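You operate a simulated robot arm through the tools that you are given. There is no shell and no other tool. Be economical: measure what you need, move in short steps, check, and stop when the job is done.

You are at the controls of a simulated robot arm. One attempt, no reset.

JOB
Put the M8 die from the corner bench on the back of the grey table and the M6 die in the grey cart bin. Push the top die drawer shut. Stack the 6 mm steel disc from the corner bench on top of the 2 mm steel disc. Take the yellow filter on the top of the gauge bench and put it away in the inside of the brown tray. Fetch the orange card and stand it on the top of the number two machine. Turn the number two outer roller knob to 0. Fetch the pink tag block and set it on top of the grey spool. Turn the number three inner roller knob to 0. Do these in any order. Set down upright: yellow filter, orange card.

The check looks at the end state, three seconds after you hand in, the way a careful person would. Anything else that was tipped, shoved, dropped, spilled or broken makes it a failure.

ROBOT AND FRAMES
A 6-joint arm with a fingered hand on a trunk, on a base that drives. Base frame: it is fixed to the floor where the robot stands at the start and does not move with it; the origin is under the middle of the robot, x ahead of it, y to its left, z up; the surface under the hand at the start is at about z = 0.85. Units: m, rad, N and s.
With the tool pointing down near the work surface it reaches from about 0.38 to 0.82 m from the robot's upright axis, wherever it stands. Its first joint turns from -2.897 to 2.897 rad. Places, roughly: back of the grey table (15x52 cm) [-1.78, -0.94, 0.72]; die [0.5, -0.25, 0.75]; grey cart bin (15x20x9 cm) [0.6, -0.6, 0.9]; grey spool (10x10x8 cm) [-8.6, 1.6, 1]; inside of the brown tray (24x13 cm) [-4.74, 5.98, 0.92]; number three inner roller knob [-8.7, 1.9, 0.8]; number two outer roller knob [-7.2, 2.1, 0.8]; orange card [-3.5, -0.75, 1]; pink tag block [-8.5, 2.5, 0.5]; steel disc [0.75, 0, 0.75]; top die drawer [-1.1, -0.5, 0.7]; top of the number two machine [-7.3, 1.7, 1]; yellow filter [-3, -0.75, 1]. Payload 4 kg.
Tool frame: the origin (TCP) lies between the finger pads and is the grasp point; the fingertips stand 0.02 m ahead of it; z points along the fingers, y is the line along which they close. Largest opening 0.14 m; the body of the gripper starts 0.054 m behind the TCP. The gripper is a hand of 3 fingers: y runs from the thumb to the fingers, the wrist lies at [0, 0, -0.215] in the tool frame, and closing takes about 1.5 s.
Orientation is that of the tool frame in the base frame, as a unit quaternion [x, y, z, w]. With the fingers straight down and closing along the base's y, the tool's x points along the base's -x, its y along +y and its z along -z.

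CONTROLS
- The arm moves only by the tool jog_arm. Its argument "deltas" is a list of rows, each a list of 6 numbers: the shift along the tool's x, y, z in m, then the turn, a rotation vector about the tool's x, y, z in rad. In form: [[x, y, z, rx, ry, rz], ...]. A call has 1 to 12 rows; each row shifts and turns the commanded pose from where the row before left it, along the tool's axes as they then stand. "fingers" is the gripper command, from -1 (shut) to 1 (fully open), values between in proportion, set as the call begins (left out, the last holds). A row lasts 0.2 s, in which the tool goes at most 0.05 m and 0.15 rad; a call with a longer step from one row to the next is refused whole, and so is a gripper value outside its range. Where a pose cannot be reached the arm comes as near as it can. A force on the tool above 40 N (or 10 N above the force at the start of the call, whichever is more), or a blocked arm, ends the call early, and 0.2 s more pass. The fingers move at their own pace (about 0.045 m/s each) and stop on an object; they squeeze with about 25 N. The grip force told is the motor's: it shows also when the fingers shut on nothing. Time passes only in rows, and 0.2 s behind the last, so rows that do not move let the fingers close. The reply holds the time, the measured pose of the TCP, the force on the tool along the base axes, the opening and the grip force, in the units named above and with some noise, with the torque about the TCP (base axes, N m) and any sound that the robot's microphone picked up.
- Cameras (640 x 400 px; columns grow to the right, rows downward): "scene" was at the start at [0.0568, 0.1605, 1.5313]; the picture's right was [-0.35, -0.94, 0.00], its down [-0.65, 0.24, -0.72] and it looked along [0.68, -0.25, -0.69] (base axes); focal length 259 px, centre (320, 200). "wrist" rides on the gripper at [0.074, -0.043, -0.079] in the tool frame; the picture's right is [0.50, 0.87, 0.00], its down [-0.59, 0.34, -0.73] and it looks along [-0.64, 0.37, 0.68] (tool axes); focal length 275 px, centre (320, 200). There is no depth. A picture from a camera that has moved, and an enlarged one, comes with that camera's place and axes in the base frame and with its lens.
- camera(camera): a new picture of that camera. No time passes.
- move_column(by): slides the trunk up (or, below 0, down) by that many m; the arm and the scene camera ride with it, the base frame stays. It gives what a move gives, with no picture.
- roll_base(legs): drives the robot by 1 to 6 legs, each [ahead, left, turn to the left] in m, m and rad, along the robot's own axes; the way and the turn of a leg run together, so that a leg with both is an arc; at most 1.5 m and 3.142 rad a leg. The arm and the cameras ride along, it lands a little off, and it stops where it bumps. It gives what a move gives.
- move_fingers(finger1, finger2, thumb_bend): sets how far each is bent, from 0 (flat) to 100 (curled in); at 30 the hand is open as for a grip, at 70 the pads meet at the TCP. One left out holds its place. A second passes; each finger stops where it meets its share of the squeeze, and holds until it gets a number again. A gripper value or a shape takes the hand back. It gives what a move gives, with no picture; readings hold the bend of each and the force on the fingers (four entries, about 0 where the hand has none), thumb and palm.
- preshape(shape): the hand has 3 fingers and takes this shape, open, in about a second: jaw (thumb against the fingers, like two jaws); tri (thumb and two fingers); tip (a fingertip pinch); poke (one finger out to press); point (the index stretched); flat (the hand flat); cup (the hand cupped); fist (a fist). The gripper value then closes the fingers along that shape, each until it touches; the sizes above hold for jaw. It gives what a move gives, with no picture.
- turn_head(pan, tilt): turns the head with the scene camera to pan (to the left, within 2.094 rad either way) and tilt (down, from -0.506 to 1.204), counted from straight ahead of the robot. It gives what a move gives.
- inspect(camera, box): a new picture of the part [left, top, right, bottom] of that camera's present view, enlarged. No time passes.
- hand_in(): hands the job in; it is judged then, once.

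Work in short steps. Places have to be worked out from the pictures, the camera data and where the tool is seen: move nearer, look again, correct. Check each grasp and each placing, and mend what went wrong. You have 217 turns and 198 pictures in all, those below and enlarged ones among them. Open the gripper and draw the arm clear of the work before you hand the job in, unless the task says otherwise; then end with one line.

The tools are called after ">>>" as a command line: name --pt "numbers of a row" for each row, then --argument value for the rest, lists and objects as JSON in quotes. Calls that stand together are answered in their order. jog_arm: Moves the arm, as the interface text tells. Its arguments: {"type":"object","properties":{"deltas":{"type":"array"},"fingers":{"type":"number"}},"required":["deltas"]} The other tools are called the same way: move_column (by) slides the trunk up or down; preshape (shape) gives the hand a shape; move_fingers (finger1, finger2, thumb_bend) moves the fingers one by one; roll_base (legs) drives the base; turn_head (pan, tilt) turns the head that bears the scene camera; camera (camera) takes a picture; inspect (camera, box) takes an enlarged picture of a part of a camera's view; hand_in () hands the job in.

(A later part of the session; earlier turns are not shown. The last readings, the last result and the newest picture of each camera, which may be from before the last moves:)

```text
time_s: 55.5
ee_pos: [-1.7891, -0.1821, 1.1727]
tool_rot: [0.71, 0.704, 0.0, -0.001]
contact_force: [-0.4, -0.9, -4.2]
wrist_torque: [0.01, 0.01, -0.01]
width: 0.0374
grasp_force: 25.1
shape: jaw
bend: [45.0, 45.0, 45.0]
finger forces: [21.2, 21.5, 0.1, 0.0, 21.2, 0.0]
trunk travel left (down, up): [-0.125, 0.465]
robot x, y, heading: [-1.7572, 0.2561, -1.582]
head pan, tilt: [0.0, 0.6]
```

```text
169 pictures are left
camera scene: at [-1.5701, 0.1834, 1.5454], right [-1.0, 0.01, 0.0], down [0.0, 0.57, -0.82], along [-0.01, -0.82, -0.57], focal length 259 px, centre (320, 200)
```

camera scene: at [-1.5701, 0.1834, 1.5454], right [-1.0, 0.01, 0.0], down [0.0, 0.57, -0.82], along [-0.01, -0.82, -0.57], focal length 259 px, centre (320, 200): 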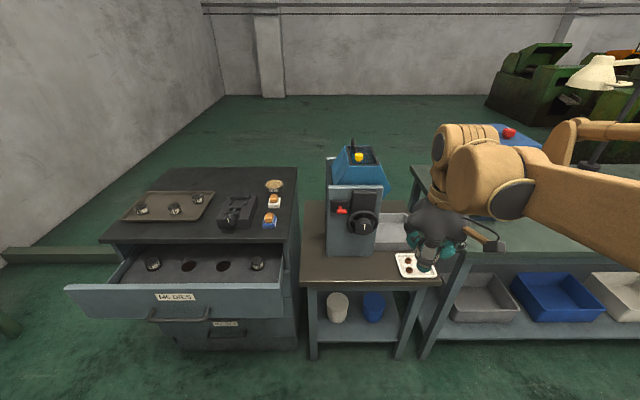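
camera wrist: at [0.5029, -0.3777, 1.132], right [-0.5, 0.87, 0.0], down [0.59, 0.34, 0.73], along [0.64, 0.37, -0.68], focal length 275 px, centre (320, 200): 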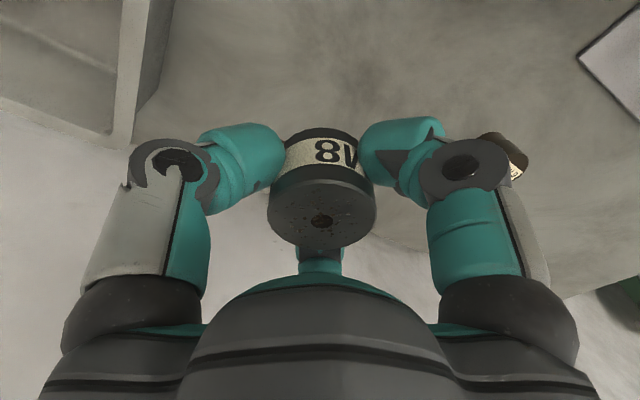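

The grey table spans x −1.51…−2.09, y −1.0…−0.44 with a blue machine on it (top ≈1.1). I raise the trunk and roll closer to look at the free back strip.

>>> move_column --by 0.2

>>> roll_base --legs '[[0.25, -0.08, 0]]'

>>> turn_head --pan -0.2 --tilt 0.95

>>> camera --camera "scene"

>>> camera --camera "wrist"

```text
time_s: 57.6
ee_pos: [-1.7895, -0.1825, 1.3714]
tool_rot: [0.711, 0.704, -0.001, 0.0]
contact_force: [-0.5, -0.3, -3.5]
wrist_torque: [0.01, 0.01, -0.02]
width: 0.0376
grasp_force: 25.3
shape: jaw
bend: [45.0, 45.0, 45.0]
finger forces: [21.3, 21.5, 0.0, 0.0, 21.3, 0.1]
trunk travel left (down, up): [-0.325, 0.265]
robot x, y, heading: [-1.7608, 0.2539, -1.58]
head pan, tilt: [0.0, 0.6]
```

```text
time_s: 59.5
ee_pos: [-1.8726, -0.4342, 1.3728]
tool_rot: [0.71, 0.704, 0.001, -0.001]
contact_force: [0.0, -0.9, -4.1]
wrist_torque: [0.01, -0.01, 0.0]
width: 0.0375
grasp_force: 25.1
shape: jaw
bend: [45.0, 45.0, 45.0]
finger forces: [21.3, 21.7, 0.0, 0.0, 21.3, 0.0]
trunk travel left (down, up): [-0.325, 0.265]
robot x, y, heading: [-1.843, 0.0049, -1.581]
head pan, tilt: [0.0, 0.6]
```

```text
time_s: 60.4
ee_pos: [-1.8722, -0.4339, 1.3725]
tool_rot: [0.71, 0.704, 0.0, 0.0]
contact_force: [0.2, 0.1, -3.0]
wrist_torque: [0.02, -0.01, 0.01]
width: 0.0377
grasp_force: 25.0
shape: jaw
bend: [45.0, 45.0, 45.0]
finger forces: [21.2, 21.6, 0.0, 0.0, 21.3, 0.0]
trunk travel left (down, up): [-0.325, 0.265]
robot x, y, heading: [-1.8393, 0.0042, -1.581]
head pan, tilt: [-0.201, 0.949]
```

```text
168 pictures are left
camera scene: at [-1.6678, -0.0499, 1.7171], right [-0.98, 0.21, 0.0], down [0.17, 0.8, -0.58], along [-0.12, -0.57, -0.81], focal length 259 px, centre (320, 200)
```

scene: 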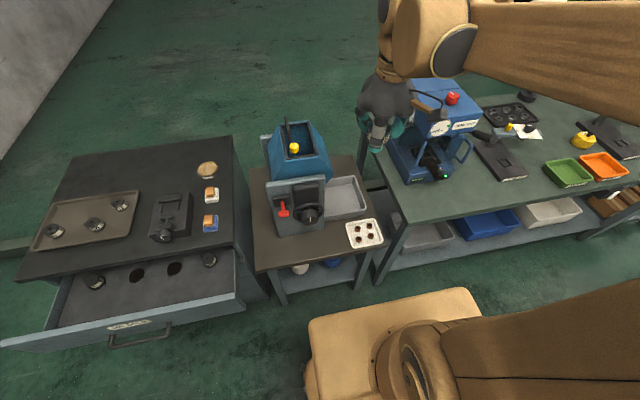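

```text
167 pictures are left
camera wrist: at [-1.9163, -0.3585, 1.4518], right [0.87, 0.49, 0.0], down [0.33, -0.59, 0.73], along [0.36, -0.64, -0.68], focal length 275 px, centre (320, 200)
```

wrist: 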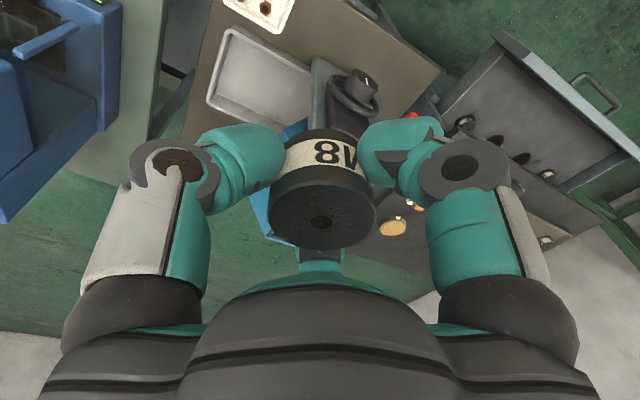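

There is free table behind the small grey tray: around (−1.97,−0.92), between the hopper and the blue device on the next bench. I check how far the base front is from the table edge before rolling closer.

>>> turn_head --pan -0.3 --tilt 1.2

>>> camera --camera "scene"

```text
time_s: 61.1
ee_pos: [-1.8734, -0.4324, 1.373]
tool_rot: [0.71, 0.704, 0.0, -0.001]
contact_force: [0.2, 1.7, -4.0]
wrist_torque: [-0.02, 0.02, 0.01]
width: 0.0375
grasp_force: 25.3
shape: jaw
bend: [45.0, 45.0, 45.0]
finger forces: [21.3, 21.6, 0.1, 0.1, 21.3, 0.0]
trunk travel left (down, up): [-0.325, 0.265]
robot x, y, heading: [-1.84, 0.0047, -1.583]
head pan, tilt: [-0.3, 1.201]
```

```text
166 pictures are left
camera scene: at [-1.6697, -0.032, 1.7009], right [-0.95, 0.3, 0.0], down [0.28, 0.89, -0.36], along [-0.11, -0.35, -0.93], focal length 259 px, centre (320, 200)
```

scene: 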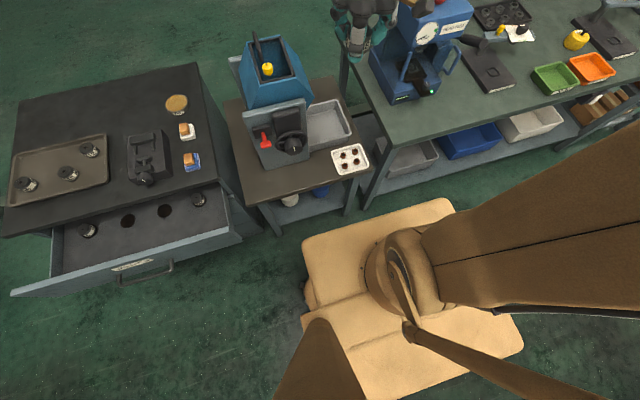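

The tan plate is the trunk carriage (≈0.16 m ahead of the axis), well short of the table. I roll 0.095 m ahead and 0.13 m right.

>>> roll_base --legs '[[0, -0.13, 0], [0.1, 0, 0]]'

>>> turn_head --pan 0.1 --tilt 0.9

>>> camera --camera "scene"

>>> camera --camera "wrist"

```text
time_s: 63.2
ee_pos: [-2.0031, -0.5343, 1.3728]
tool_rot: [0.709, 0.705, 0.001, 0.0]
contact_force: [0.6, -0.4, -3.8]
wrist_torque: [0.03, -0.01, 0.04]
width: 0.0374
grasp_force: 25.1
shape: jaw
bend: [45.0, 45.0, 45.0]
finger forces: [21.3, 21.7, 0.0, 0.0, 21.5, 0.1]
trunk travel left (down, up): [-0.325, 0.265]
robot x, y, heading: [-1.9744, -0.0907, -1.582]
head pan, tilt: [-0.3, 1.201]
```

```text
time_s: 64.0
ee_pos: [-2.0029, -0.5326, 1.3732]
tool_rot: [0.709, 0.705, -0.001, -0.001]
contact_force: [-0.5, 0.0, -3.8]
wrist_torque: [-0.01, 0.03, 0.02]
width: 0.0376
grasp_force: 24.6
shape: jaw
bend: [45.0, 45.0, 45.0]
finger forces: [21.4, 21.7, 0.0, 0.1, 21.6, 0.1]
trunk travel left (down, up): [-0.325, 0.265]
robot x, y, heading: [-1.9742, -0.094, -1.579]
head pan, tilt: [0.099, 0.901]
```

```text
165 pictures are left
camera scene: at [-1.7774, -0.1527, 1.7206], right [-1.0, -0.09, 0.0], down [-0.07, 0.78, -0.62], along [0.06, -0.62, -0.78], focal length 259 px, centre (320, 200)
```

scene: 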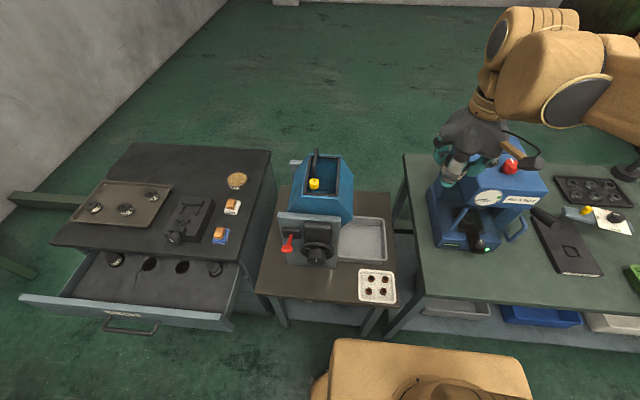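

```text
164 pictures are left
camera wrist: at [-2.0474, -0.4577, 1.4517], right [0.87, 0.49, 0.0], down [0.34, -0.59, 0.73], along [0.36, -0.64, -0.68], focal length 275 px, centre (320, 200)
```

wrist: 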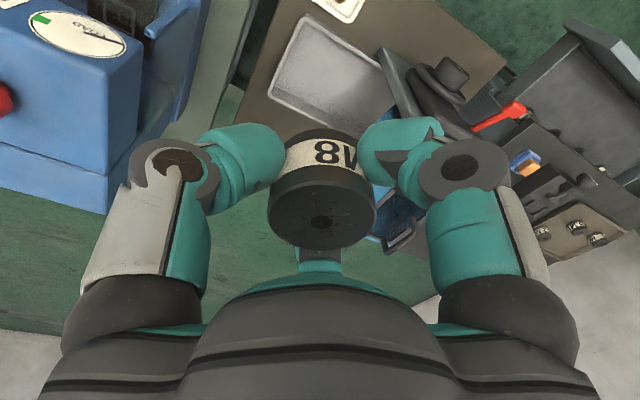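

Free spot confirmed at ≈(−1.955,−0.91). I extend there at height.

>>> jog_arm --pt "-0.042 0.006 0 0 0 0" --pt "-0.042 0.006 0 0 0 0" --pt "-0.042 0.006 0 0 0 0" --pt "-0.042 0.006 0 0 0 0" --pt "-0.042 0.006 0 0 0 0" --pt "-0.042 0.006 0 0 0 0" --pt "-0.042 0.006 0 0 0 0" --pt "-0.04 0.006 0 0 0 0" --pt "0 0 0 0 0 0"

>>> camera --camera "wrist"

>>> camera --camera "scene"

```text
time_s: 66.0
ee_pos: [-1.958, -0.8648, 1.3736]
tool_rot: [0.71, 0.705, 0.001, 0.001]
contact_force: [-0.1, 0.1, -3.7]
wrist_torque: [-0.02, -0.02, 0.01]
width: 0.0372
grasp_force: 24.8
shape: jaw
bend: [45.0, 45.0, 45.0]
finger forces: [21.3, 21.7, 0.0, 0.1, 21.1, 0.1]
trunk travel left (down, up): [-0.325, 0.265]
robot x, y, heading: [-1.9754, -0.0949, -1.573]
head pan, tilt: [0.099, 0.901]
```

```text
163 pictures are left
camera wrist: at [-2.0018, -0.7904, 1.4518], right [0.87, 0.49, 0.0], down [0.33, -0.59, 0.73], along [0.36, -0.64, -0.68], focal length 275 px, centre (320, 200)
```

wrist: 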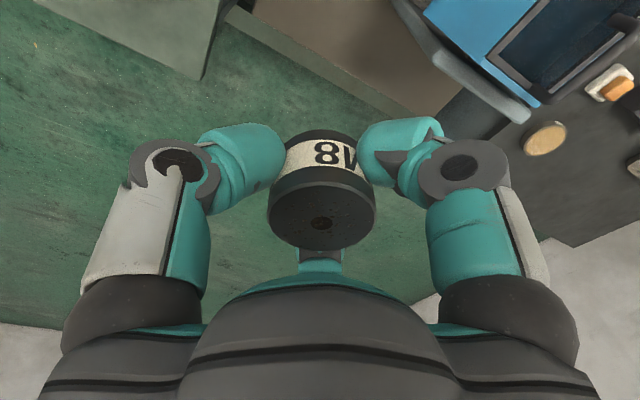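

```text
162 pictures are left
camera scene: at [-1.7775, -0.1505, 1.7208], right [-1.0, -0.09, 0.0], down [-0.07, 0.78, -0.62], along [0.06, -0.62, -0.78], focal length 259 px, centre (320, 200)
```

scene: 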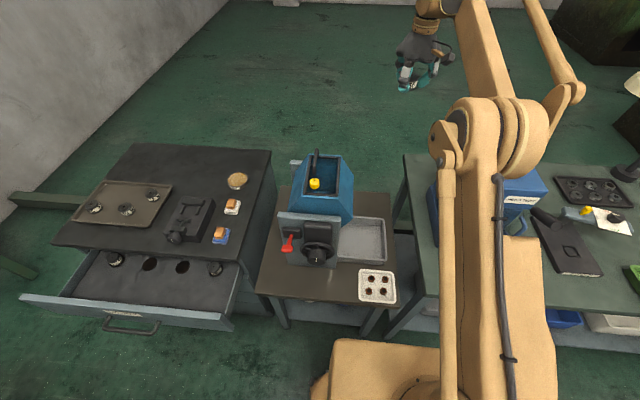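

The back edge is at y≈−1.02 as expected. I lower the trunk in two steps and check clearance from hopper and device.

>>> move_column --by -0.18

>>> camera --camera "wrist"

>>> camera --camera "scene"

```text
time_s: 68.0
ee_pos: [-1.9581, -0.867, 1.1928]
tool_rot: [0.71, 0.704, 0.0, 0.0]
contact_force: [0.4, 0.1, -3.0]
wrist_torque: [0.05, -0.02, 0.01]
width: 0.0375
grasp_force: 25.0
shape: jaw
bend: [45.0, 45.0, 45.0]
finger forces: [21.4, 21.9, 0.0, 0.0, 21.2, 0.0]
trunk travel left (down, up): [-0.145, 0.445]
robot x, y, heading: [-1.9757, -0.0905, -1.579]
head pan, tilt: [0.099, 0.901]
```

```text
161 pictures are left
camera wrist: at [-2.0017, -0.7923, 1.2709], right [0.87, 0.49, 0.0], down [0.34, -0.59, 0.73], along [0.36, -0.64, -0.68], focal length 275 px, centre (320, 200)
```

wrist: 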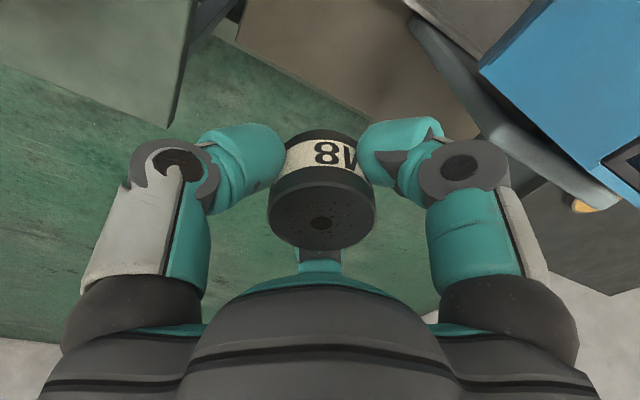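

```text
160 pictures are left
camera scene: at [-1.7773, -0.1529, 1.5407], right [-1.0, -0.09, 0.0], down [-0.07, 0.78, -0.62], along [0.06, -0.62, -0.78], focal length 259 px, centre (320, 200)
```

scene: 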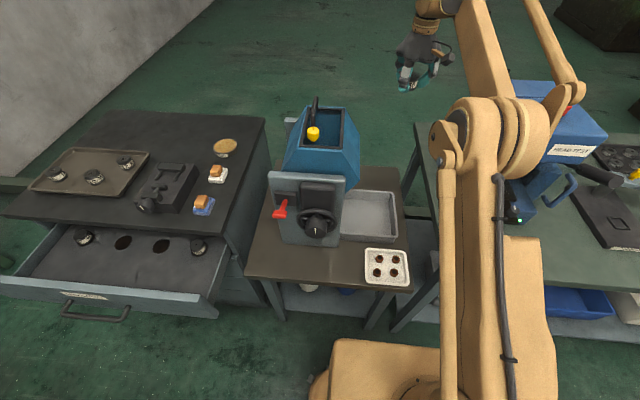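

Triangulating the machine's grey bar puts it at x≥−1.83, so the hand (x −1.955±0.07) is clear. I lower the trunk further and jog out to y −0.905, then down.

>>> move_column --by -0.14

>>> jog_arm --pt "-0.02 0 0.04 0 0 0" --pt "-0.02 0 0.04 0 0 0" --pt "0 0 0.04 0 0 0" --pt "0 0 0.04 0 0 0" --pt "0 0 0 0 0 0"

>>> camera --camera "wrist"

>>> camera --camera "scene"

```text
time_s: 69.7
ee_pos: [-1.9587, -0.8675, 1.0518]
tool_rot: [0.709, 0.705, 0.0, 0.0]
contact_force: [-0.1, 0.2, -3.1]
wrist_torque: [0.02, 0.0, -0.02]
width: 0.0372
grasp_force: 24.7
shape: jaw
bend: [45.0, 45.0, 45.0]
finger forces: [21.5, 21.8, 0.0, 0.0, 21.0, 0.1]
trunk travel left (down, up): [-0.005, 0.585]
robot x, y, heading: [-1.9745, -0.094, -1.581]
head pan, tilt: [0.099, 0.901]
```

```text
time_s: 70.9
ee_pos: [-1.9578, -0.9004, 0.8898]
tool_rot: [0.709, 0.705, 0.0, 0.0]
contact_force: [0.5, 0.2, -2.5]
wrist_torque: [0.01, -0.03, -0.01]
width: 0.0374
grasp_force: 25.2
shape: jaw
bend: [45.0, 45.0, 45.0]
finger forces: [21.2, 21.8, 0.0, 0.1, 21.0, 0.1]
out of reach, approached as far as the arm can: row 2
trunk travel left (down, up): [-0.005, 0.585]
robot x, y, heading: [-1.9724, -0.0939, -1.579]
head pan, tilt: [0.099, 0.901]
```

```text
159 pictures are left
camera wrist: at [-2.002, -0.826, 0.968], right [0.87, 0.49, 0.0], down [0.34, -0.59, 0.73], along [0.36, -0.64, -0.68], focal length 275 px, centre (320, 200)
```

wrist: 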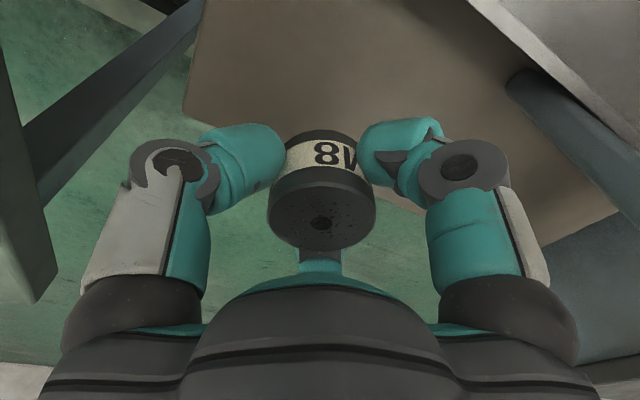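

```text
158 pictures are left
camera scene: at [-1.7773, -0.1532, 1.4006], right [-1.0, -0.09, 0.0], down [-0.07, 0.78, -0.62], along [0.06, -0.62, -0.78], focal length 259 px, centre (320, 200)
```

scene: 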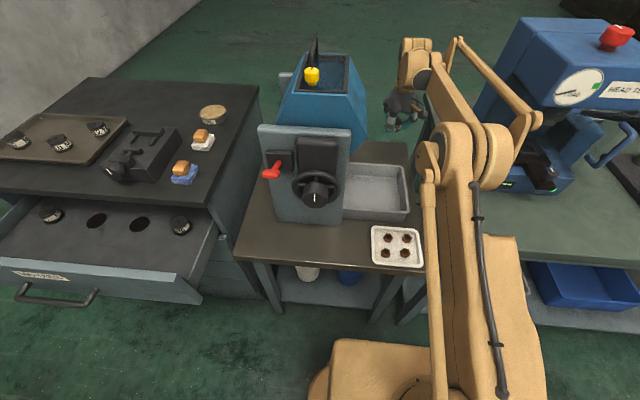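

Clear all round; the drop spot is bare table, tray edge at y≈−0.83. I descend to just above the surface.

>>> jog_arm --pt "0 0 0.04 0 0 0" --pt "0 0 0.04 0 0 0" --pt "0 0 0.03 0 0 0" --pt "0 0 0.02 0 0 0" --pt "0 0 0.005 0 0 0" --pt "0 0 0 0 0 0"

>>> camera --camera "wrist"

```text
time_s: 72.3
ee_pos: [-1.959, -0.9, 0.7544]
tool_rot: [0.71, 0.705, 0.0, 0.0]
contact_force: [0.5, -0.6, -4.1]
wrist_torque: [0.04, 0.01, 0.03]
width: 0.0373
grasp_force: 25.1
shape: jaw
bend: [45.0, 45.0, 45.0]
finger forces: [21.1, 21.8, 0.1, 0.0, 20.9, 0.0]
trunk travel left (down, up): [-0.005, 0.585]
robot x, y, heading: [-1.9745, -0.0918, -1.58]
head pan, tilt: [0.099, 0.901]
```

```text
157 pictures are left
camera wrist: at [-2.0026, -0.8261, 0.8337], right [0.87, 0.49, 0.0], down [0.34, -0.59, 0.73], along [0.36, -0.64, -0.68], focal length 275 px, centre (320, 200)
```

wrist: 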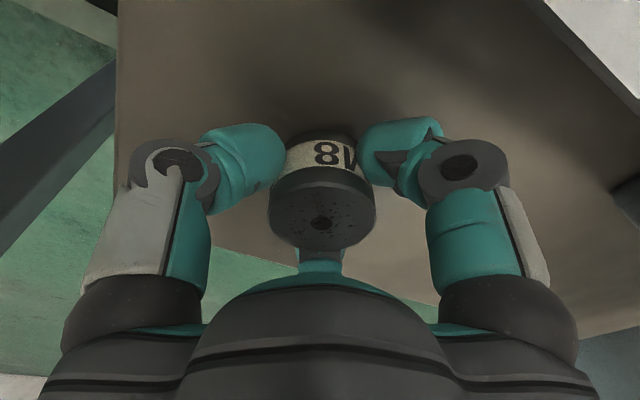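

>>> jog_arm --pt "0 0 0.003 0 0 0" --pt "0 0 0.002 0 0 0" --pt "0 0 0.002 0 0 0" --pt "0 0 0 0 0 0"

```text
time_s: 73.3
ee_pos: [-1.9576, -0.9012, 0.7487]
tool_rot: [0.71, 0.704, 0.0, 0.0]
contact_force: [0.2, 0.5, -4.2]
wrist_torque: [0.01, -0.04, -0.01]
width: 0.0374
grasp_force: 25.0
shape: jaw
bend: [45.0, 45.0, 45.0]
finger forces: [21.1, 21.8, 0.0, 0.0, 21.1, 0.2]
trunk travel left (down, up): [-0.005, 0.585]
robot x, y, heading: [-1.9751, -0.0897, -1.579]
head pan, tilt: [0.099, 0.901]
```

No contact yet; a few more 2 mm steps.

>>> jog_arm --pt "0 0 0.002 0 0 0" --pt "0 0 0.002 0 0 0" --pt "0 0 0.002 0 0 0" --pt "0 0 0 0 0 0"

```text
time_s: 74.3
ee_pos: [-1.9578, -0.9003, 0.7433]
tool_rot: [0.71, 0.704, 0.0, 0.0]
contact_force: [0.3, -2.3, 2.7]
wrist_torque: [-0.06, 0.03, -0.01]
width: 0.0374
grasp_force: 25.0
shape: jaw
bend: [45.0, 45.0, 45.0]
finger forces: [21.4, 23.0, 0.0, 0.1, 22.0, 0.0]
trunk travel left (down, up): [-0.005, 0.585]
robot x, y, heading: [-1.9716, -0.0954, -1.578]
head pan, tilt: [0.099, 0.901]
```

Contact at z≈0.743 (table 0.72). I release and rise.

>>> jog_arm --pt "0 0 0 0 0 0" --pt "0 0 0 0 0 0" --pt "0 0 0 0 0 0" --pt "0 0 0 0 0 0" --pt "0 0 0 0 0 0" --fingers 0

>>> jog_arm --pt "0 0 -0.03 0 0 0" --pt "0 0 -0.05 0 0 0" --pt "0 0 -0.05 0 0 0" --pt "0 0 -0.05 0 0 0" --pt "0 0 0 0 0 0"

>>> camera --camera "wrist"

```text
time_s: 75.5
ee_pos: [-1.9588, -0.9011, 0.7414]
tool_rot: [0.71, 0.705, 0.001, 0.0]
contact_force: [0.8, -0.2, -0.1]
wrist_torque: [0.0, -0.01, 0.0]
width: 0.0696
grasp_force: 0.1
shape: jaw
bend: [34.0, 34.0, 33.0]
finger forces: [0.1, 0.1, 0.1, 0.0, 0.0, 0.0]
trunk travel left (down, up): [-0.005, 0.585]
robot x, y, heading: [-1.9758, -0.0925, -1.578]
head pan, tilt: [0.099, 0.901]
```

```text
time_s: 76.7
ee_pos: [-1.958, -0.9002, 0.922]
tool_rot: [0.709, 0.705, -0.001, 0.0]
contact_force: [-0.6, -0.1, -0.6]
wrist_torque: [0.02, 0.01, 0.02]
width: 0.0699
grasp_force: 0.1
shape: jaw
bend: [34.0, 34.0, 33.0]
finger forces: [0.1, 0.0, 0.1, 0.0, 0.0, 0.1]
trunk travel left (down, up): [-0.005, 0.585]
robot x, y, heading: [-1.9747, -0.0981, -1.579]
head pan, tilt: [0.099, 0.901]
```

```text
156 pictures are left
camera wrist: at [-2.0013, -0.8254, 1.0013], right [0.87, 0.49, 0.0], down [0.34, -0.59, 0.73], along [0.36, -0.64, -0.68], focal length 275 px, centre (320, 200)
```

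wrist: 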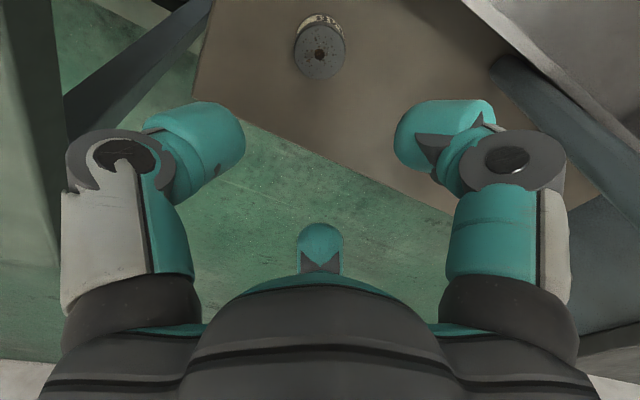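

The M8 die stands on the back strip. I raise the trunk, retract the arm and drive over in front of the drawer.

>>> move_column --by 0.4

>>> jog_arm --pt "0.045 0 0 0 0 0" --pt "0.045 0 0 0 0 0" --pt "0.045 0 0 0 0 0" --pt "0.045 0 0 0 0 0" --pt "0.045 0 0 0 0 0" --pt "0.045 0 0 0 0 0" --pt "0.045 0 0 0 0 0" --pt "0.045 0 0 0 0 0" --pt "0 0 0 0 0 0" --fingers -1

>>> roll_base --legs '[[-0.35, 0, 0], [0, 0.82, 0]]'

>>> move_column --by -0.3

>>> camera --camera "scene"

```text
time_s: 80.5
ee_pos: [-1.9586, -0.9008, 1.3217]
tool_rot: [0.71, 0.704, 0.0, 0.0]
contact_force: [0.0, 0.3, 0.0]
wrist_torque: [0.05, 0.01, -0.01]
width: 0.0697
grasp_force: 0.2
shape: jaw
bend: [34.0, 34.0, 33.0]
finger forces: [0.0, 0.0, 0.0, 0.0, 0.0, 0.1]
trunk travel left (down, up): [-0.405, 0.185]
robot x, y, heading: [-1.9737, -0.0933, -1.58]
head pan, tilt: [0.099, 0.901]
```

```text
time_s: 82.5
ee_pos: [-1.9544, -0.5436, 1.3221]
tool_rot: [0.71, 0.705, 0.001, -0.001]
contact_force: [-0.6, -1.0, -0.5]
wrist_torque: [0.01, -0.01, -0.03]
width: 0.0
grasp_force: 24.7
shape: jaw
bend: [72.0, 72.0, 70.0]
finger forces: [0.0, 0.1, 0.0, 0.0, 0.0, 0.0]
trunk travel left (down, up): [-0.405, 0.185]
robot x, y, heading: [-1.9716, -0.0967, -1.581]
head pan, tilt: [0.099, 0.901]
```

```text
time_s: 88.7
ee_pos: [-1.1386, -0.1973, 1.3223]
tool_rot: [0.709, 0.706, 0.001, -0.001]
contact_force: [0.4, 0.5, 0.3]
wrist_torque: [-0.02, -0.01, -0.01]
width: 0.0
grasp_force: 24.7
shape: jaw
bend: [72.0, 72.0, 70.0]
finger forces: [0.0, 0.0, 0.0, 0.0, 0.1, 0.0]
trunk travel left (down, up): [-0.405, 0.185]
robot x, y, heading: [-1.1624, 0.25, -1.576]
head pan, tilt: [0.099, 0.901]
```

```text
time_s: 91.7
ee_pos: [-1.1389, -0.1973, 1.022]
tool_rot: [0.709, 0.705, 0.0, -0.001]
contact_force: [-0.7, 0.2, 0.1]
wrist_torque: [0.02, 0.0, 0.0]
width: 0.0
grasp_force: 25.5
shape: jaw
bend: [72.0, 72.0, 70.0]
finger forces: [0.0, 0.1, 0.1, 0.0, 0.0, 0.0]
trunk travel left (down, up): [-0.105, 0.485]
robot x, y, heading: [-1.16, 0.2491, -1.576]
head pan, tilt: [0.099, 0.901]
```

```text
155 pictures are left
camera scene: at [-0.9628, 0.1912, 1.5007], right [-1.0, -0.09, 0.0], down [-0.07, 0.78, -0.62], along [0.06, -0.62, -0.78], focal length 259 px, centre (320, 200)
```

scene: 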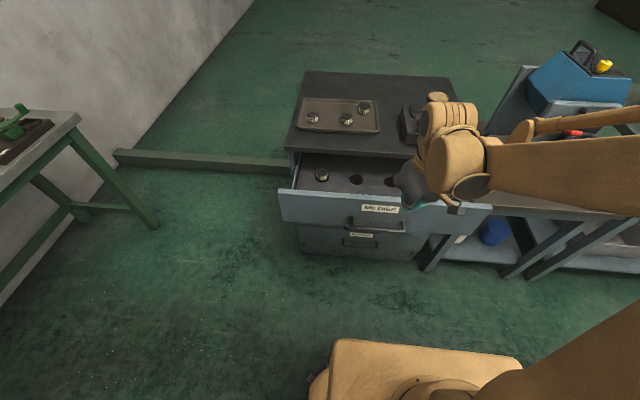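

Triangulating two views: drawer panel face at y≈−0.33, z≈0.70–0.88, x centre ≈−1.1; cabinet front y≈−0.50. I back off a little, then tilt the closed hand forward so that the fingertips lead.

>>> roll_base --legs '[[-0.15, 0, 0]]'

>>> jog_arm --pt "-0.045 0.007 0 0 0 0" --pt "-0.045 0.007 0 0 0 0" --pt "-0.045 0.007 0 0 0 0" --pt "-0.045 0.007 0 0 0 0" --pt "0 0 0 0 0 0"

>>> jog_arm --pt "0 0 0 0 -0.145 0" --pt "0 0 0 0 -0.145 0" --pt "0 0 0 0 -0.145 0" --pt "0 0 0 0 -0.145 0" --pt "0 0 0 0 -0.145 0" --pt "0 0 0 0 -0.145 0" --pt "0 0 0 0 -0.145 0" --pt "0 0 0 0 -0.145 0" --pt "0 0 0 0 -0.145 0" --pt "0 0 0 0 0 0"

>>> camera --camera "scene"

```text
time_s: 93.1
ee_pos: [-1.1387, -0.0449, 1.0226]
tool_rot: [0.709, 0.705, 0.001, 0.001]
contact_force: [-0.5, 0.4, 0.4]
wrist_torque: [-0.02, 0.03, 0.02]
width: 0.0002
grasp_force: 24.5
shape: jaw
bend: [72.0, 72.0, 70.0]
finger forces: [0.0, 0.1, 0.0, 0.0, 0.1, 0.1]
trunk travel left (down, up): [-0.105, 0.485]
robot x, y, heading: [-1.1589, 0.4, -1.576]
head pan, tilt: [0.099, 0.901]
```

```text
time_s: 94.3
ee_pos: [-1.1113, -0.2269, 1.0227]
tool_rot: [0.709, 0.705, 0.0, 0.0]
contact_force: [-0.2, -0.4, 0.6]
wrist_torque: [-0.04, 0.0, 0.0]
width: 0.0003
grasp_force: 24.7
shape: jaw
bend: [73.0, 73.0, 70.0]
finger forces: [0.0, 0.1, 0.1, 0.1, 0.0, 0.1]
trunk travel left (down, up): [-0.105, 0.485]
robot x, y, heading: [-1.1569, 0.4025, -1.573]
head pan, tilt: [0.099, 0.901]
```

```text
time_s: 96.5
ee_pos: [-1.1102, -0.2265, 1.0239]
tool_rot: [0.563, 0.561, -0.431, 0.429]
contact_force: [-0.3, 0.8, -0.7]
wrist_torque: [0.02, -0.01, 0.0]
width: 0.0004
grasp_force: 24.8
shape: jaw
bend: [73.0, 73.0, 70.0]
finger forces: [0.0, 0.0, 0.1, 0.1, 0.0, 0.0]
trunk travel left (down, up): [-0.105, 0.485]
robot x, y, heading: [-1.1559, 0.4007, -1.581]
head pan, tilt: [0.099, 0.901]
```

```text
154 pictures are left
camera scene: at [-0.962, 0.3419, 1.5007], right [-1.0, -0.09, 0.0], down [-0.07, 0.78, -0.62], along [0.06, -0.62, -0.78], focal length 259 px, centre (320, 200)
```

scene: 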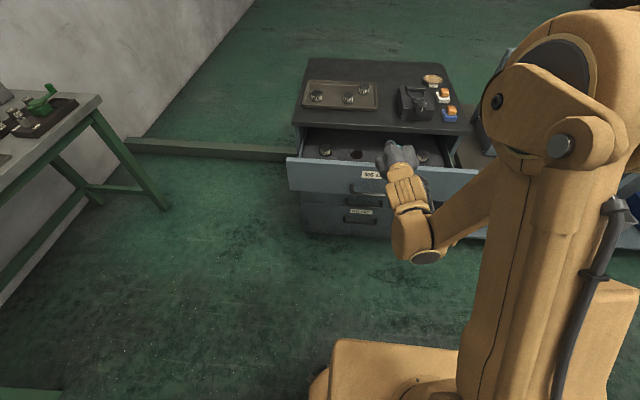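

The hand points forward. I lower it to z≈0.82 in front of the panel and check.

>>> jog_arm --pt "0.0386 0 0.0105 0 0 0" --pt "0.0386 0 0.0105 0 0 0" --pt "0.0386 0 0.0105 0 0 0" --pt "0.0386 0 0.0105 0 0 0" --pt "0.0386 0 0.0105 0 0 0" --pt "0 0 0 0 0 0"

>>> camera --camera "scene"

>>> camera --camera "wrist"

```text
time_s: 97.9
ee_pos: [-1.0985, -0.3226, 0.9102]
tool_rot: [0.564, 0.56, -0.43, 0.428]
contact_force: [0.4, 0.7, -0.4]
wrist_torque: [0.03, 0.03, -0.01]
width: 0.0
grasp_force: 24.9
shape: jaw
bend: [73.0, 73.0, 70.0]
finger forces: [0.1, 0.0, 0.1, 0.0, 0.0, 0.0]
out of reach, approached as far as the arm can: row 1, 2, 3, 4, 5
trunk travel left (down, up): [-0.105, 0.485]
robot x, y, heading: [-1.1617, 0.3996, -1.574]
head pan, tilt: [0.099, 0.901]
```

```text
153 pictures are left
camera scene: at [-0.962, 0.3417, 1.5007], right [-1.0, -0.09, 0.0], down [-0.07, 0.78, -0.62], along [0.06, -0.62, -0.78], focal length 259 px, centre (320, 200)
```

scene: 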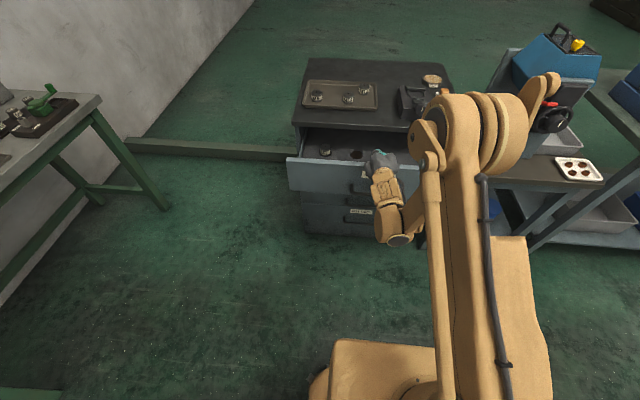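

```text
152 pictures are left
camera wrist: at [-1.1428, -0.2268, 0.859], right [0.87, 0.13, -0.48], down [0.34, 0.55, 0.76], along [0.36, -0.82, 0.43], focal length 275 px, centre (320, 200)
```

wrist: 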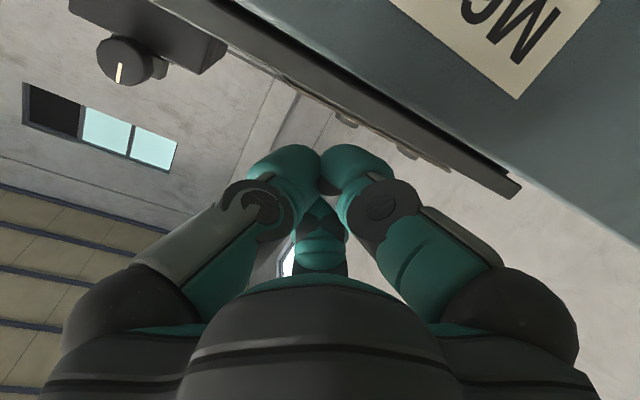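

The arm could not go that low so close in; it slid forward to just above the panel. I back the base off 0.13 m, lower the trunk 0.1 m, then look again.

>>> roll_base --legs '[[-0.13, 0, 0]]'

>>> move_column --by -0.1

>>> camera --camera "scene"

>>> camera --camera "wrist"

```text
time_s: 99.2
ee_pos: [-1.0981, -0.1925, 0.9103]
tool_rot: [0.563, 0.561, -0.43, 0.428]
contact_force: [0.2, 0.2, 0.5]
wrist_torque: [0.0, 0.01, 0.02]
width: 0.0002
grasp_force: 25.0
shape: jaw
bend: [73.0, 73.0, 70.0]
finger forces: [0.0, 0.0, 0.0, 0.0, 0.1, 0.1]
trunk travel left (down, up): [-0.105, 0.485]
robot x, y, heading: [-1.1583, 0.529, -1.578]
head pan, tilt: [0.099, 0.901]
```

```text
time_s: 100.5
ee_pos: [-1.0989, -0.1917, 0.8107]
tool_rot: [0.564, 0.561, -0.43, 0.428]
contact_force: [-0.3, 0.1, 0.5]
wrist_torque: [-0.01, 0.01, -0.01]
width: 0.0003
grasp_force: 25.3
shape: jaw
bend: [73.0, 73.0, 70.0]
finger forces: [0.0, 0.0, 0.1, 0.1, 0.0, 0.0]
trunk travel left (down, up): [-0.005, 0.585]
robot x, y, heading: [-1.1593, 0.5304, -1.574]
head pan, tilt: [0.099, 0.901]
```

```text
151 pictures are left
camera scene: at [-0.9614, 0.473, 1.4008], right [-1.0, -0.09, 0.0], down [-0.07, 0.78, -0.62], along [0.06, -0.62, -0.78], focal length 259 px, centre (320, 200)
```

scene: 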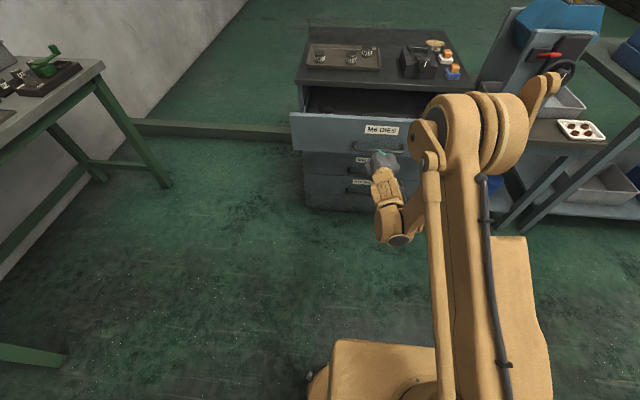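

```text
150 pictures are left
camera wrist: at [-1.1422, -0.0954, 0.7595], right [0.87, 0.13, -0.48], down [0.34, 0.55, 0.76], along [0.36, -0.82, 0.43], focal length 275 px, centre (320, 200)
```

wrist: 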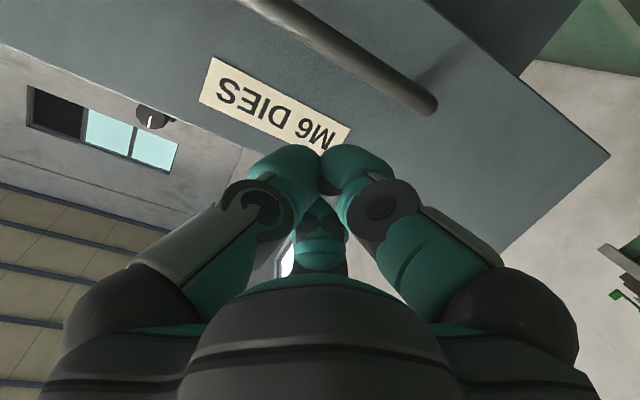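

Fingertips face the panel just beside the label. I push forward (−y) in small rows, watching the pose and force.

>>> jog_arm --pt "-0.0079 0 0.029 0 0 0" --pt "-0.0079 0 0.029 0 0 0" --pt "-0.0079 0 0.029 0 0 0" --pt "0 0 0 0 0 0"

```text
time_s: 101.5
ee_pos: [-1.0994, -0.2826, 0.809]
tool_rot: [0.563, 0.561, -0.43, 0.428]
contact_force: [-0.1, 0.3, -0.9]
wrist_torque: [-0.01, 0.06, -0.01]
width: 0.0001
grasp_force: 24.6
shape: jaw
bend: [73.0, 73.0, 70.0]
finger forces: [0.0, 0.1, 0.0, 0.0, 0.0, 0.0]
trunk travel left (down, up): [-0.005, 0.585]
robot x, y, heading: [-1.1589, 0.5297, -1.577]
head pan, tilt: [0.099, 0.901]
```

Motion is true. I continue pushing in 2 cm rows.

>>> jog_arm --pt "-0.0053 0 0.0193 0 0 0" --pt "-0.0053 0 0.0193 0 0 0" --pt "-0.0053 0 0.0193 0 0 0" --pt "-0.0053 0 0.0193 0 0 0" --pt "-0.0053 0 0.0193 0 0 0" --pt "-0.0053 0 0.0193 0 0 0" --pt "0 0 0 0 0 0"

>>> camera --camera "scene"

```text
time_s: 103.1
ee_pos: [-1.1004, -0.4029, 0.8096]
tool_rot: [0.564, 0.561, -0.43, 0.427]
contact_force: [0.4, -0.2, 0.2]
wrist_torque: [0.01, 0.01, -0.01]
width: 0.0
grasp_force: 25.1
shape: jaw
bend: [73.0, 73.0, 70.0]
finger forces: [0.0, 0.1, 0.0, 0.0, 0.1, 0.0]
trunk travel left (down, up): [-0.005, 0.585]
robot x, y, heading: [-1.1563, 0.5284, -1.575]
head pan, tilt: [0.099, 0.901]
```

```text
149 pictures are left
camera scene: at [-0.9613, 0.4726, 1.4006], right [-1.0, -0.09, 0.0], down [-0.07, 0.78, -0.62], along [0.06, -0.62, -0.78], focal length 259 px, centre (320, 200)
```

scene: 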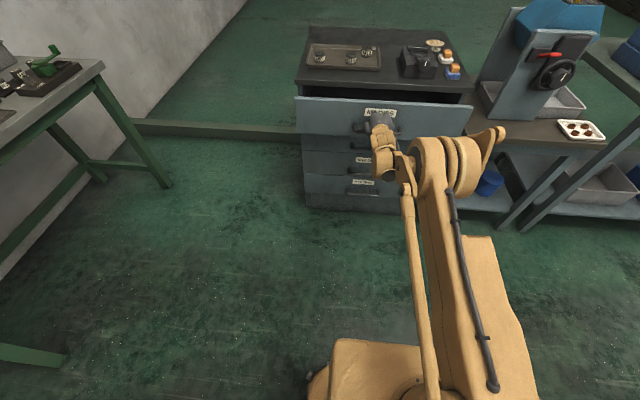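

The drawer is sliding in with little force. I keep pushing.

>>> jog_arm --pt "-0.004 0 0.0145 0 0 0" --pt "-0.004 0 0.0145 0 0 0" --pt "-0.004 0 0.0145 0 0 0" --pt "-0.004 0 0.0145 0 0 0" --pt "-0.004 0 0.0145 0 0 0" --pt "-0.004 0 0.0145 0 0 0" --pt "0 0 0 0 0 0"

>>> camera --camera "scene"

```text
time_s: 104.7
ee_pos: [-1.1032, -0.461, 0.828]
tool_rot: [0.564, 0.561, -0.43, 0.428]
contact_force: [0.3, 1.9, -1.3]
wrist_torque: [-0.02, -0.01, 0.04]
width: 0.0001
grasp_force: 25.3
shape: jaw
bend: [73.0, 73.0, 70.0]
finger forces: [0.0, 0.0, 0.0, 0.0, 0.1, 0.1]
out of reach, approached as far as the arm can: row 4, 5, 6
trunk travel left (down, up): [-0.005, 0.585]
robot x, y, heading: [-1.1588, 0.5333, -1.575]
head pan, tilt: [0.099, 0.901]
```

```text
148 pictures are left
camera scene: at [-0.9613, 0.4728, 1.4006], right [-1.0, -0.09, 0.0], down [-0.07, 0.78, -0.62], along [0.06, -0.62, -0.78], focal length 259 px, centre (320, 200)
```

scene: 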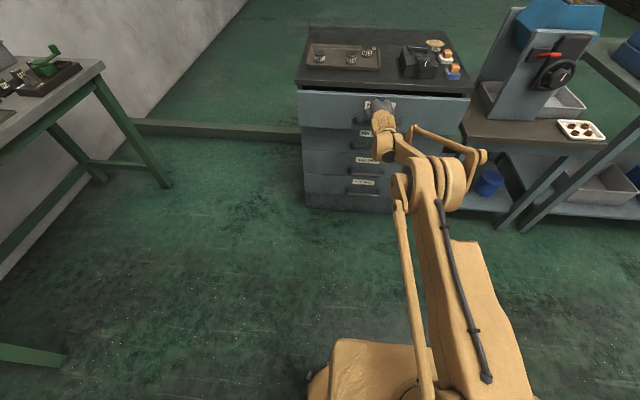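

Nearly shut but the arm is at its limit. I push the remainder by rolling the base forward 3 cm.

>>> roll_base --legs '[[0.03, 0, 0]]'

>>> inspect --camera "scene" --box '[280, 60, 500, 220]'

```text
time_s: 105.5
ee_pos: [-1.1019, -0.4917, 0.8285]
tool_rot: [0.563, 0.561, -0.43, 0.428]
contact_force: [-0.4, 0.0, -0.2]
wrist_torque: [0.01, 0.0, -0.01]
width: 0.0004
grasp_force: 25.3
shape: jaw
bend: [73.0, 73.0, 70.0]
finger forces: [0.1, 0.1, 0.0, 0.0, 0.0, 0.0]
trunk travel left (down, up): [-0.005, 0.585]
robot x, y, heading: [-1.1574, 0.5018, -1.576]
head pan, tilt: [0.099, 0.901]
```

```text
2.50 times, centred on (390, 140) of scene
camera zoom: at [-0.9615, 0.4423, 1.4006], right [-1.0, -0.09, 0.0], down [-0.07, 0.78, -0.62], along [0.06, -0.62, -0.78], focal length 646 px, centre (145, 350)
```

zoom: 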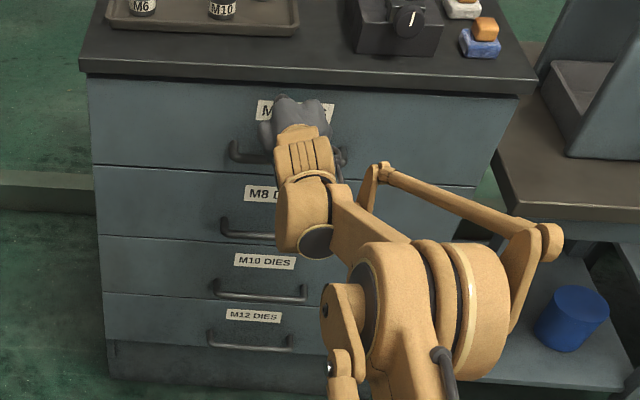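

Looks almost flush; another 1.5 cm, watching for contact force.

>>> roll_base --legs '[[0.015, 0, 0]]'

>>> inspect --camera "scene" --box '[280, 60, 500, 220]'

```text
time_s: 106.4
ee_pos: [-1.1022, -0.4998, 0.8282]
tool_rot: [0.564, 0.561, -0.43, 0.427]
contact_force: [-0.9, 19.3, 4.2]
wrist_torque: [-0.19, 0.04, -0.04]
width: 0.0
grasp_force: 24.7
shape: jaw
bend: [73.0, 73.0, 70.0]
finger forces: [0.0, 0.1, 0.1, 0.0, 0.1, 0.0]
trunk travel left (down, up): [-0.005, 0.585]
robot x, y, heading: [-1.1594, 0.4891, -1.574]
head pan, tilt: [0.099, 0.901]
stopped in leg 1: the force on the tool passed its limit at 108 N (the readings are from after the stop); the commanded pose is now the measured one
```

```text
2.50 times, centred on (390, 140) of scene
camera zoom: at [-0.9618, 0.4346, 1.4008], right [-1.0, -0.09, 0.0], down [-0.07, 0.78, -0.62], along [0.06, -0.62, -0.78], focal length 646 px, centre (145, 350)
```

zoom: 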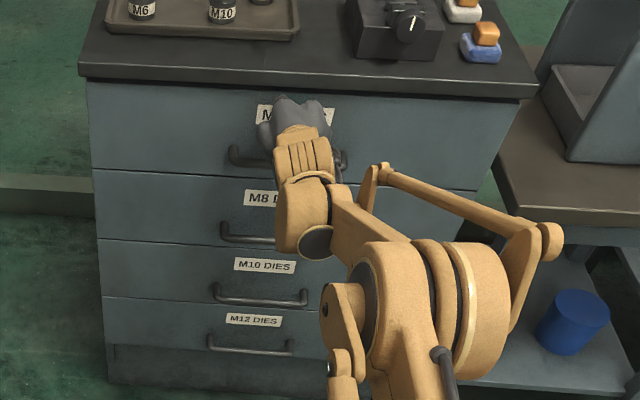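

It hit its stop: drawer shut. I back away and verify.

>>> roll_base --legs '[[-0.2, 0, 0]]'

>>> turn_head --pan 0.0 --tilt 0.6

>>> camera --camera "scene"

```text
time_s: 108.0
ee_pos: [-1.0595, -0.3346, 0.8225]
tool_rot: [0.554, 0.573, -0.421, 0.433]
contact_force: [1.6, -1.3, -1.0]
wrist_torque: [-0.14, 0.0, -0.05]
width: 0.0
grasp_force: 24.9
shape: jaw
bend: [73.0, 73.0, 70.0]
finger forces: [0.0, 0.1, 0.0, 0.0, 0.0, 0.0]
trunk travel left (down, up): [-0.005, 0.585]
robot x, y, heading: [-1.153, 0.6578, -1.543]
head pan, tilt: [0.099, 0.901]
```

```text
time_s: 108.8
ee_pos: [-1.0607, -0.3311, 0.8265]
tool_rot: [0.555, 0.571, -0.422, 0.434]
contact_force: [0.6, 0.3, 0.0]
wrist_torque: [0.01, -0.01, 0.02]
width: 0.0
grasp_force: 25.2
shape: jaw
bend: [73.0, 73.0, 70.0]
finger forces: [0.1, 0.0, 0.1, 0.0, 0.0, 0.1]
trunk travel left (down, up): [-0.005, 0.585]
robot x, y, heading: [-1.1501, 0.6564, -1.539]
head pan, tilt: [0.0, 0.6]
```

```text
145 pictures are left
camera scene: at [-0.9596, 0.5928, 1.4254], right [-1.0, -0.03, 0.0], down [-0.02, 0.57, -0.82], along [0.03, -0.82, -0.57], focal length 259 px, centre (320, 200)
```

scene: 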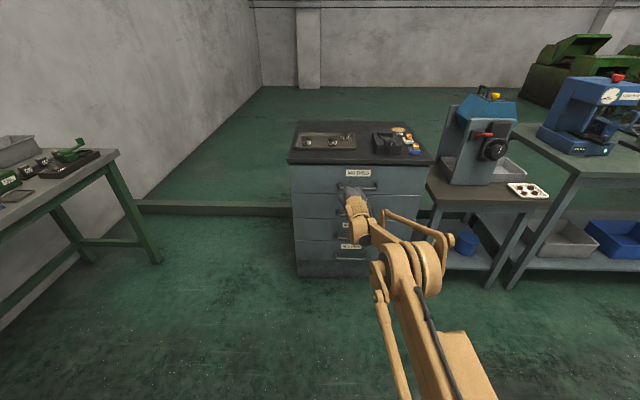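

The drawer is flush. The back-off came up short with a slight heading change, so I may have touched the table behind; I move forward and look back at it.

>>> roll_base --legs '[[0.15, 0, 0]]'

>>> turn_head --pan -2.094 --tilt 0.5

>>> camera --camera "scene"

>>> turn_head --pan 2.094 --tilt 0.5

>>> camera --camera "scene"

```text
time_s: 110.1
ee_pos: [-1.0553, -0.4798, 0.8277]
tool_rot: [0.554, 0.571, -0.422, 0.434]
contact_force: [-0.1, 0.1, -0.2]
wrist_torque: [0.01, 0.01, 0.0]
width: 0.0
grasp_force: 25.2
shape: jaw
bend: [73.0, 73.0, 70.0]
finger forces: [0.0, 0.0, 0.1, 0.1, 0.0, 0.0]
trunk travel left (down, up): [-0.005, 0.585]
robot x, y, heading: [-1.1465, 0.5084, -1.539]
head pan, tilt: [0.0, 0.6]
```

```text
time_s: 112.1
ee_pos: [-1.0535, -0.4782, 0.8274]
tool_rot: [0.554, 0.572, -0.422, 0.434]
contact_force: [0.0, 0.2, 0.4]
wrist_torque: [0.0, 0.01, -0.01]
width: 0.0
grasp_force: 24.8
shape: jaw
bend: [73.0, 73.0, 70.0]
finger forces: [0.0, 0.1, 0.0, 0.0, 0.0, 0.0]
trunk travel left (down, up): [-0.005, 0.585]
robot x, y, heading: [-1.1455, 0.5058, -1.538]
head pan, tilt: [-2.094, 0.499]
```

```text
144 pictures are left
camera scene: at [-1.038, 0.5759, 1.4346], right [0.47, 0.88, 0.0], down [0.42, -0.23, -0.88], along [-0.77, 0.41, -0.48], focal length 259 px, centre (320, 200)
```

scene: 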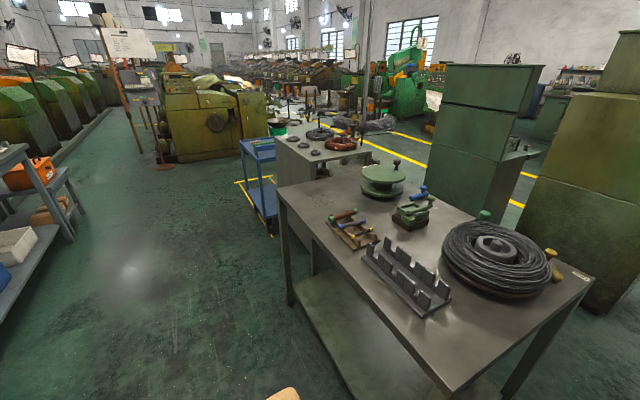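

```text
time_s: 115.5
ee_pos: [-1.0559, -0.4791, 0.8257]
tool_rot: [0.554, 0.571, -0.422, 0.435]
contact_force: [0.1, -0.7, -0.4]
wrist_torque: [0.01, 0.02, -0.01]
width: 0.0
grasp_force: 25.1
shape: jaw
bend: [73.0, 73.0, 70.0]
finger forces: [0.1, 0.1, 0.0, 0.1, 0.0, 0.0]
trunk travel left (down, up): [-0.005, 0.585]
robot x, y, heading: [-1.1455, 0.5087, -1.538]
head pan, tilt: [2.094, 0.499]
```

```text
143 pictures are left
camera scene: at [-0.8804, 0.5808, 1.4346], right [0.53, -0.85, 0.0], down [-0.41, -0.25, -0.88], along [0.75, 0.46, -0.48], focal length 259 px, centre (320, 200)
```

scene: 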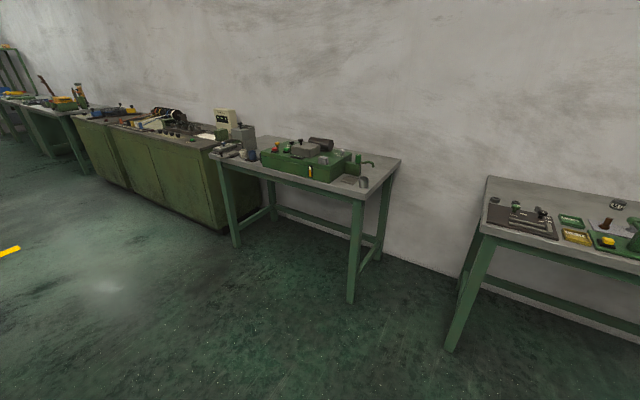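

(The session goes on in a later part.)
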